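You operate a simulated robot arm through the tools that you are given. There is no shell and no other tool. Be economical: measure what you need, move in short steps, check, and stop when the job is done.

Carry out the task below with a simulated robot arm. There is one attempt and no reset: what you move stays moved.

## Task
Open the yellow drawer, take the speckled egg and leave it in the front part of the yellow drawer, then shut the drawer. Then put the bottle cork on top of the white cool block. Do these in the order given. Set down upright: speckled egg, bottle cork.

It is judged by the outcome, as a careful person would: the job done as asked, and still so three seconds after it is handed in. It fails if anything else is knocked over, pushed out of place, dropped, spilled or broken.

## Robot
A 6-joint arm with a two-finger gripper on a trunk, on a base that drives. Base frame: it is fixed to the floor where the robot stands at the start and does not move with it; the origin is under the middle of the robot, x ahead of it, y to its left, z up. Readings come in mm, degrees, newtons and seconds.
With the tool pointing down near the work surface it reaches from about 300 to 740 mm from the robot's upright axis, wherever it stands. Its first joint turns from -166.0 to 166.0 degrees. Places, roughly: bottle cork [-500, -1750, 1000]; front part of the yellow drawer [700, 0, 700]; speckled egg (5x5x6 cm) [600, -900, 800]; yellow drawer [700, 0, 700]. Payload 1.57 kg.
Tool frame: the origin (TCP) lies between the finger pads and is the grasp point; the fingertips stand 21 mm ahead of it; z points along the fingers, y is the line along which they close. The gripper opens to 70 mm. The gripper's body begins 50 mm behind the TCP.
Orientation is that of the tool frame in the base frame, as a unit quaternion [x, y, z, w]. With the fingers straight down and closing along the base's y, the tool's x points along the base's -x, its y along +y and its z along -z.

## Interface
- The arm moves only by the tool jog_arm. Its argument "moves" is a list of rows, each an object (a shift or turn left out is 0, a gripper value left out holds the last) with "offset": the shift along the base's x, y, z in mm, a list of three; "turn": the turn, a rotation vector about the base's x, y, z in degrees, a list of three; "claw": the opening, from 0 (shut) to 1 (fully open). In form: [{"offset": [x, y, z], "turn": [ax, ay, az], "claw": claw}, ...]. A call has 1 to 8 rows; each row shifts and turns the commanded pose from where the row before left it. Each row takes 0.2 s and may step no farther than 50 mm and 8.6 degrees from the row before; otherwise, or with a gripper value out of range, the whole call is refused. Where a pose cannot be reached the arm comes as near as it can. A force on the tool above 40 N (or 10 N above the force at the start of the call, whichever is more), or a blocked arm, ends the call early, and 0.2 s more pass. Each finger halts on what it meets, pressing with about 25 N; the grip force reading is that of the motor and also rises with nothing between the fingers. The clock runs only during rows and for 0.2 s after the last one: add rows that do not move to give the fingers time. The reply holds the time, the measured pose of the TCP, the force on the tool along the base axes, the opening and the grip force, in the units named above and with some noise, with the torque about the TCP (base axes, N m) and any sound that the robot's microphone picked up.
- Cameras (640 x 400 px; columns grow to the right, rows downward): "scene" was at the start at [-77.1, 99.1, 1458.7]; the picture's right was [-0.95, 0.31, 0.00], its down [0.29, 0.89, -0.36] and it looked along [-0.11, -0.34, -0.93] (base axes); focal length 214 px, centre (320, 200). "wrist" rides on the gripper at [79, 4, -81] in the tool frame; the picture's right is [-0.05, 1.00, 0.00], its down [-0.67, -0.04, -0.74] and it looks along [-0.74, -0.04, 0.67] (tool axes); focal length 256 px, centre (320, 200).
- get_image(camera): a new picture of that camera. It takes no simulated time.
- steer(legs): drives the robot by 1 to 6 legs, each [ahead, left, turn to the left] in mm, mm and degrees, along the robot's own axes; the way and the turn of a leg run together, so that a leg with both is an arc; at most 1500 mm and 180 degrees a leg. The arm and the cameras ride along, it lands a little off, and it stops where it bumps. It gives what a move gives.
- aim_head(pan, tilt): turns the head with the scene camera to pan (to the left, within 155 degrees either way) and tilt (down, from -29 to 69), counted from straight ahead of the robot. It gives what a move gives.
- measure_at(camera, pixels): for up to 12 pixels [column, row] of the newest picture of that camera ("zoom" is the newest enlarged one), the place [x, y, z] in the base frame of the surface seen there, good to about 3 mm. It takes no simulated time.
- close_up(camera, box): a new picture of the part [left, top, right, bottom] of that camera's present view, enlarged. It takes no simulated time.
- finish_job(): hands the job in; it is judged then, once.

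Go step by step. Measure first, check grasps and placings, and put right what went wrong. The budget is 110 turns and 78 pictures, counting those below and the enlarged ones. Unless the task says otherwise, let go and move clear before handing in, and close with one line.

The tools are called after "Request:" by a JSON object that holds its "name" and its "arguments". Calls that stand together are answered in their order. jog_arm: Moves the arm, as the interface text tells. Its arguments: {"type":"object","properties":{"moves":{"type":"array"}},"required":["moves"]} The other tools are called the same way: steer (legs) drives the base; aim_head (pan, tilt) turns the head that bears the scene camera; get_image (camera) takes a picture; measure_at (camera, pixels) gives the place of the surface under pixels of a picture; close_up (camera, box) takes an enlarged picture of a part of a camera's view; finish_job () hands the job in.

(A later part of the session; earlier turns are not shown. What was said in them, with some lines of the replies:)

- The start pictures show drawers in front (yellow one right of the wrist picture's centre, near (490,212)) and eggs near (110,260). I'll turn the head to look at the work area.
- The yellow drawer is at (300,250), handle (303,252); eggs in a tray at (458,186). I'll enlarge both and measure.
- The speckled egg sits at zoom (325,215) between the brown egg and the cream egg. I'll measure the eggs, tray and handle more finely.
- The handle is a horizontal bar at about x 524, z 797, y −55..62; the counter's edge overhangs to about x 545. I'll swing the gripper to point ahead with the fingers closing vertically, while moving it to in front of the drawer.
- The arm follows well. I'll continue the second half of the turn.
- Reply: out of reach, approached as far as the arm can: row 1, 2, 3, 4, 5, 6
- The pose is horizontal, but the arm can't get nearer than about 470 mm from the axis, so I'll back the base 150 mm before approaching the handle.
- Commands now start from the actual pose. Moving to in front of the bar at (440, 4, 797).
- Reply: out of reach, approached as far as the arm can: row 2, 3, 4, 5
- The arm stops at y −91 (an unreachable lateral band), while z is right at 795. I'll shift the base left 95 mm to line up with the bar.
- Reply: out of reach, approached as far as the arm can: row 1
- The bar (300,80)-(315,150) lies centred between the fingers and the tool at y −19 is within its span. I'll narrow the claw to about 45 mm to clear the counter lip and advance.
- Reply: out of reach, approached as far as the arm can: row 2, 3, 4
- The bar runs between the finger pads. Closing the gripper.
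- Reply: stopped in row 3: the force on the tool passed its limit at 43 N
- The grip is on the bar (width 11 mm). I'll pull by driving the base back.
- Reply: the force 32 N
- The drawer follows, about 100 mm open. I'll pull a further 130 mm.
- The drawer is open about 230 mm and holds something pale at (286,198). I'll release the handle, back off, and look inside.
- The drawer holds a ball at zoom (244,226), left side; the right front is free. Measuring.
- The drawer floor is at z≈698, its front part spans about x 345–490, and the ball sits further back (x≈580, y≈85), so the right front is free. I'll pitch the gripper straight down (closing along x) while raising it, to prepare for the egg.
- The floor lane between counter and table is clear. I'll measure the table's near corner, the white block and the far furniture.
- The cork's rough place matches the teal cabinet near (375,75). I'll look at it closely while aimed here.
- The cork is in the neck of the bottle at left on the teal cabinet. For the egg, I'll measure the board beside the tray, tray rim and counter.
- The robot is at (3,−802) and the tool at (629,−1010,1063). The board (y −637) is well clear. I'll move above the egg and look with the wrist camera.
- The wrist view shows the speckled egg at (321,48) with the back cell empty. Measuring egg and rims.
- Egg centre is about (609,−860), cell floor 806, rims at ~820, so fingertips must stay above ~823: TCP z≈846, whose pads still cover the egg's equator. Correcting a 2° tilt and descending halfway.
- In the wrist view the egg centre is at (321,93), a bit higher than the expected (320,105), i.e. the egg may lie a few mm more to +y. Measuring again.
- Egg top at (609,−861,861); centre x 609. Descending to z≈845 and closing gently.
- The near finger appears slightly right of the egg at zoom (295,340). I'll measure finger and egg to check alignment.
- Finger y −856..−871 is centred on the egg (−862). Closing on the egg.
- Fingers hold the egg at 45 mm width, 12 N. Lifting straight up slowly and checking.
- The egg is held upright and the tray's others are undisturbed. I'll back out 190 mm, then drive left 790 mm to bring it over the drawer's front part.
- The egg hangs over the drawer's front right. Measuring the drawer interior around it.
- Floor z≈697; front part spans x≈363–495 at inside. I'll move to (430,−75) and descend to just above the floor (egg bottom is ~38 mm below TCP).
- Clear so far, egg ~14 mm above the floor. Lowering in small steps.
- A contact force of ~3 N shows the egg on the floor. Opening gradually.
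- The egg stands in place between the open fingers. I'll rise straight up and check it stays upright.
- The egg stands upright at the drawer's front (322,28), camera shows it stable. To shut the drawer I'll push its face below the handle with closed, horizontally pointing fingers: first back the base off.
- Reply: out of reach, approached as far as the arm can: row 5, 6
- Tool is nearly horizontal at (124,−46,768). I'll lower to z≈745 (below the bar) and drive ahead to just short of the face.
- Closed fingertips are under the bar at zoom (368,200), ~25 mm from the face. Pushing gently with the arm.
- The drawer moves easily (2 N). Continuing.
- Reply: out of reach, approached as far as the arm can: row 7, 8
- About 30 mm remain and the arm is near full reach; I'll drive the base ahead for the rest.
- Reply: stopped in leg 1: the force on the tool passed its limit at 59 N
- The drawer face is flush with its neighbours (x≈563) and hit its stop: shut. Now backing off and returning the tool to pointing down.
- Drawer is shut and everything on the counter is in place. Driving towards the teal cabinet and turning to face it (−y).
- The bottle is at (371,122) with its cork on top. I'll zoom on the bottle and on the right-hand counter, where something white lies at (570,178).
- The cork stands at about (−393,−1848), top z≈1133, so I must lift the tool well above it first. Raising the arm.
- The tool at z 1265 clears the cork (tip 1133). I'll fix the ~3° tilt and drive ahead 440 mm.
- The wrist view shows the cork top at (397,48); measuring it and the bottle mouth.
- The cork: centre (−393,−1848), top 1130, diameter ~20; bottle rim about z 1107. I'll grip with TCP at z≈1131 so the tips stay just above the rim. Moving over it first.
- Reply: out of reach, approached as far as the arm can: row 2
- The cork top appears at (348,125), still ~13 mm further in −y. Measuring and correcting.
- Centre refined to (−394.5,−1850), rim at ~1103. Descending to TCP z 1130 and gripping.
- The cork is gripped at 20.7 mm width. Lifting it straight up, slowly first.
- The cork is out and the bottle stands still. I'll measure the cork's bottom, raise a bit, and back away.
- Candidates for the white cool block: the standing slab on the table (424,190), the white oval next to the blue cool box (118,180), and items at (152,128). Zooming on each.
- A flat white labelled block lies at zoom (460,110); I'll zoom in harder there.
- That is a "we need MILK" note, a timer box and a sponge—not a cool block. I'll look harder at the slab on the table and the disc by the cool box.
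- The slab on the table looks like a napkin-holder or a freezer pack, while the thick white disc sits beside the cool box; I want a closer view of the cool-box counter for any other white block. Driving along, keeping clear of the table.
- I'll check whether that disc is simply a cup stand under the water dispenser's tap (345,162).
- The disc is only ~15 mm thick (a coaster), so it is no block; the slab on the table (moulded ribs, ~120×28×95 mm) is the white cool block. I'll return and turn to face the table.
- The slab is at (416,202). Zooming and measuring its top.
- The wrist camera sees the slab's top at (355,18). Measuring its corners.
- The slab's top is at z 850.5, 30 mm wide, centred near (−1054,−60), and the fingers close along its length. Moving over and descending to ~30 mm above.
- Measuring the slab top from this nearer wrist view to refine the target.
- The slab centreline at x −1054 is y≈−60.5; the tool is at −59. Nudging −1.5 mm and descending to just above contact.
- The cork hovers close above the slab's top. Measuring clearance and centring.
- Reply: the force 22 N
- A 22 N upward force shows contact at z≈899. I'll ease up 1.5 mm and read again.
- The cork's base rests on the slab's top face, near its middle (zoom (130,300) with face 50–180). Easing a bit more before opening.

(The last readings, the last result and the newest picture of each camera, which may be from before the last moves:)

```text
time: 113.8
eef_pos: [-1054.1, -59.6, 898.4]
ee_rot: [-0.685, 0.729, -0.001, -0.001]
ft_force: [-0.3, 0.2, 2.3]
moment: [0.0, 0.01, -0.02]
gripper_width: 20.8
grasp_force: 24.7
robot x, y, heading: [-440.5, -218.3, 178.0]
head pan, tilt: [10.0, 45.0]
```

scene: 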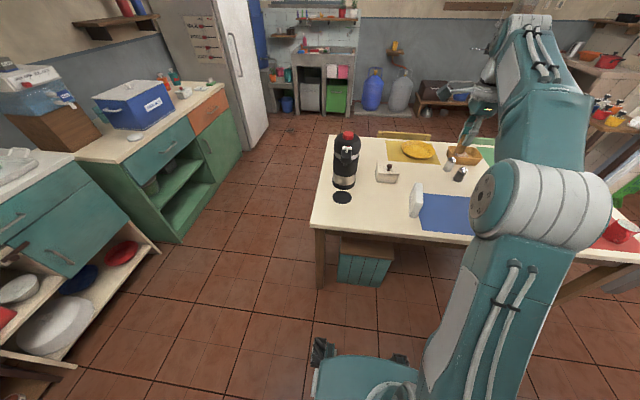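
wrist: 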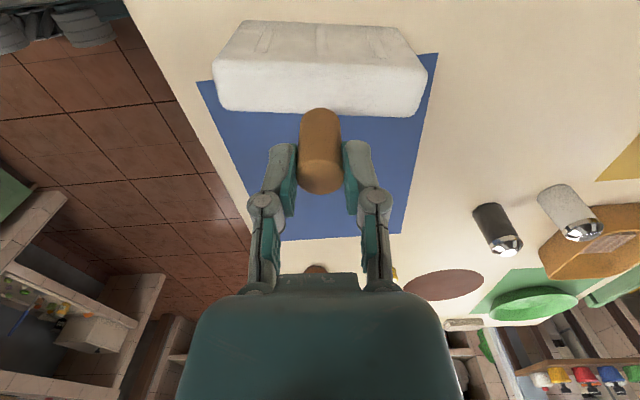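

Light contact (2 N). Opening gradually.

Request:
{"name": "jog_arm", "arguments": {"moves": [{"claw": 0.32}, {"claw": 0.36}, {"claw": 0.45}, {"claw": 0.6}, {}]}}

Request:
{"name": "get_image", "arguments": {"camera": "wrist"}}

```text
time: 115.0
eef_pos: [-1053.4, -60.0, 899.7]
ee_rot: [-0.685, 0.729, 0.001, -0.003]
ft_force: [-0.3, -0.2, -0.8]
moment: [0.0, 0.01, 0.01]
gripper_width: 42.0
grasp_force: 0.0
robot x, y, heading: [-435.6, -221.7, 177.8]
head pan, tilt: [10.0, 45.0]
```

```text
10 pictures are left
```

wrist: 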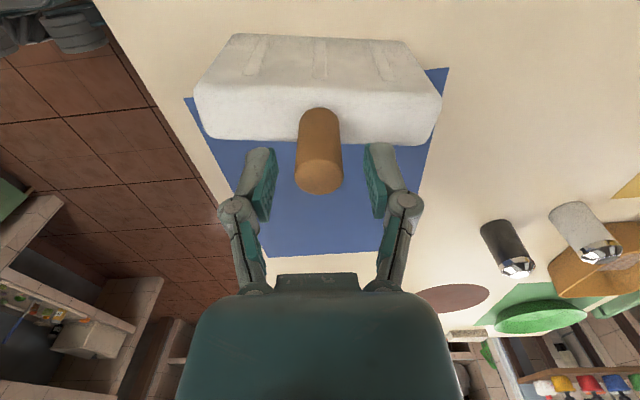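

The cork stands upright on the slab. Rising straight up and clear.

Request:
{"name": "jog_arm", "arguments": {"moves": [{"offset": [0, 0, 15], "claw": 0.8}, {"offset": [0, 0, 25]}, {"offset": [0, 0, 40]}, {"offset": [0, 0, 45]}, {"offset": [0, 0, 45]}, {}]}}

Request:
{"name": "steer", "arguments": {"legs": [[-150, 0, 0]]}}

Request:
{"name": "close_up", "arguments": {"camera": "scene", "box": [360, 130, 488, 230]}}

```text
time: 116.4
eef_pos: [-1055.4, -64.8, 1068.8]
ee_rot: [-0.685, 0.729, 0.0, -0.002]
ft_force: [0.4, -0.8, -0.6]
moment: [-0.01, -0.03, 0.03]
gripper_width: 56.2
grasp_force: 0.1
robot x, y, heading: [-440.3, -222.2, 177.8]
head pan, tilt: [10.0, 45.0]
```

```text
time: 117.8
eef_pos: [-906.7, -69.1, 1068.6]
ee_rot: [-0.685, 0.729, 0.0, -0.002]
ft_force: [0.6, -1.1, -0.6]
moment: [0.02, 0.0, 0.02]
gripper_width: 56.0
grasp_force: 0.1
robot x, y, heading: [-288.4, -229.8, 177.8]
head pan, tilt: [10.0, 45.0]
```

```text
4.00 times, centred on (424, 180) of scene
```

zoom: 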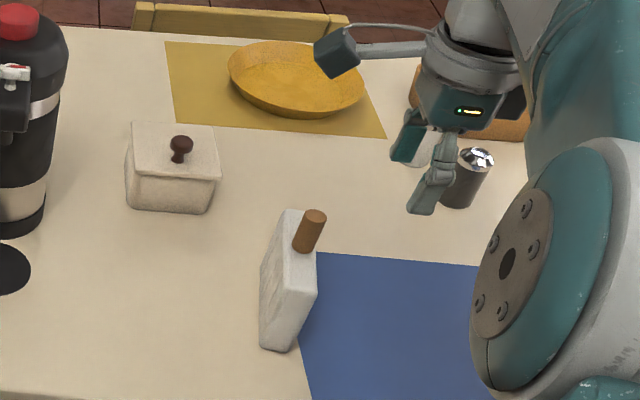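

The cork stands upright on the slab at zoom (309,230), nothing disturbed. As a last check that no other white cool block exists, I'll glance over the unseen side of the room.

Request:
{"name": "aim_head", "arguments": {"pan": -90, "tilt": 30}}

Request:
{"name": "get_image", "arguments": {"camera": "scene"}}

Request:
{"name": "aim_head", "arguments": {"pan": -30, "tilt": 30}}

Request:
{"name": "get_image", "arguments": {"camera": "scene"}}

```text
time: 119.6
eef_pos: [-904.9, -68.1, 1069.4]
ee_rot: [-0.685, 0.729, 0.001, -0.002]
ft_force: [-0.4, -0.4, -0.2]
moment: [-0.03, -0.03, 0.01]
gripper_width: 56.0
grasp_force: 0.0
robot x, y, heading: [-290.2, -226.7, 177.8]
head pan, tilt: [-90.0, 30.0]
```

```text
8 pictures are left
```

scene: 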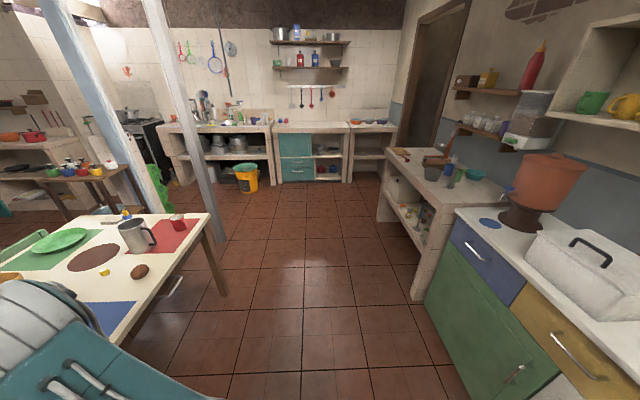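

```text
time: 120.9
eef_pos: [-904.4, -69.2, 1070.4]
ee_rot: [-0.684, 0.729, 0.001, -0.002]
ft_force: [-0.5, 0.8, -0.3]
moment: [0.02, 0.01, -0.02]
gripper_width: 55.8
grasp_force: 0.0
robot x, y, heading: [-290.7, -225.9, 177.8]
head pan, tilt: [-30.0, 30.0]
```

```text
7 pictures are left
```

scene: 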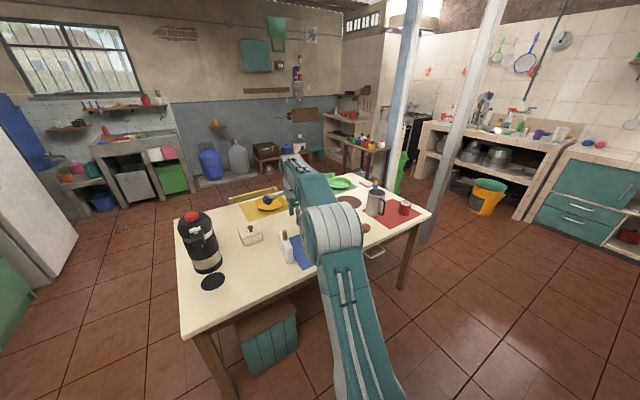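

No better candidate shows anywhere: the slab on the table is the only white cool-block-like object. The drawer is shut and flush, and the cork still stands on the block. Handing in.

Request:
{"name": "finish_job", "arguments": {}}

```text
The job is handed in.
```

The speckled egg is in the front part of the yellow drawer and was upright when I last saw it. The drawer is shut, and the bottle cork stands upright on the white block on the table. No object was labelled "cool block", so I chose that ribbed slab because it was the only white block I could find that fits.
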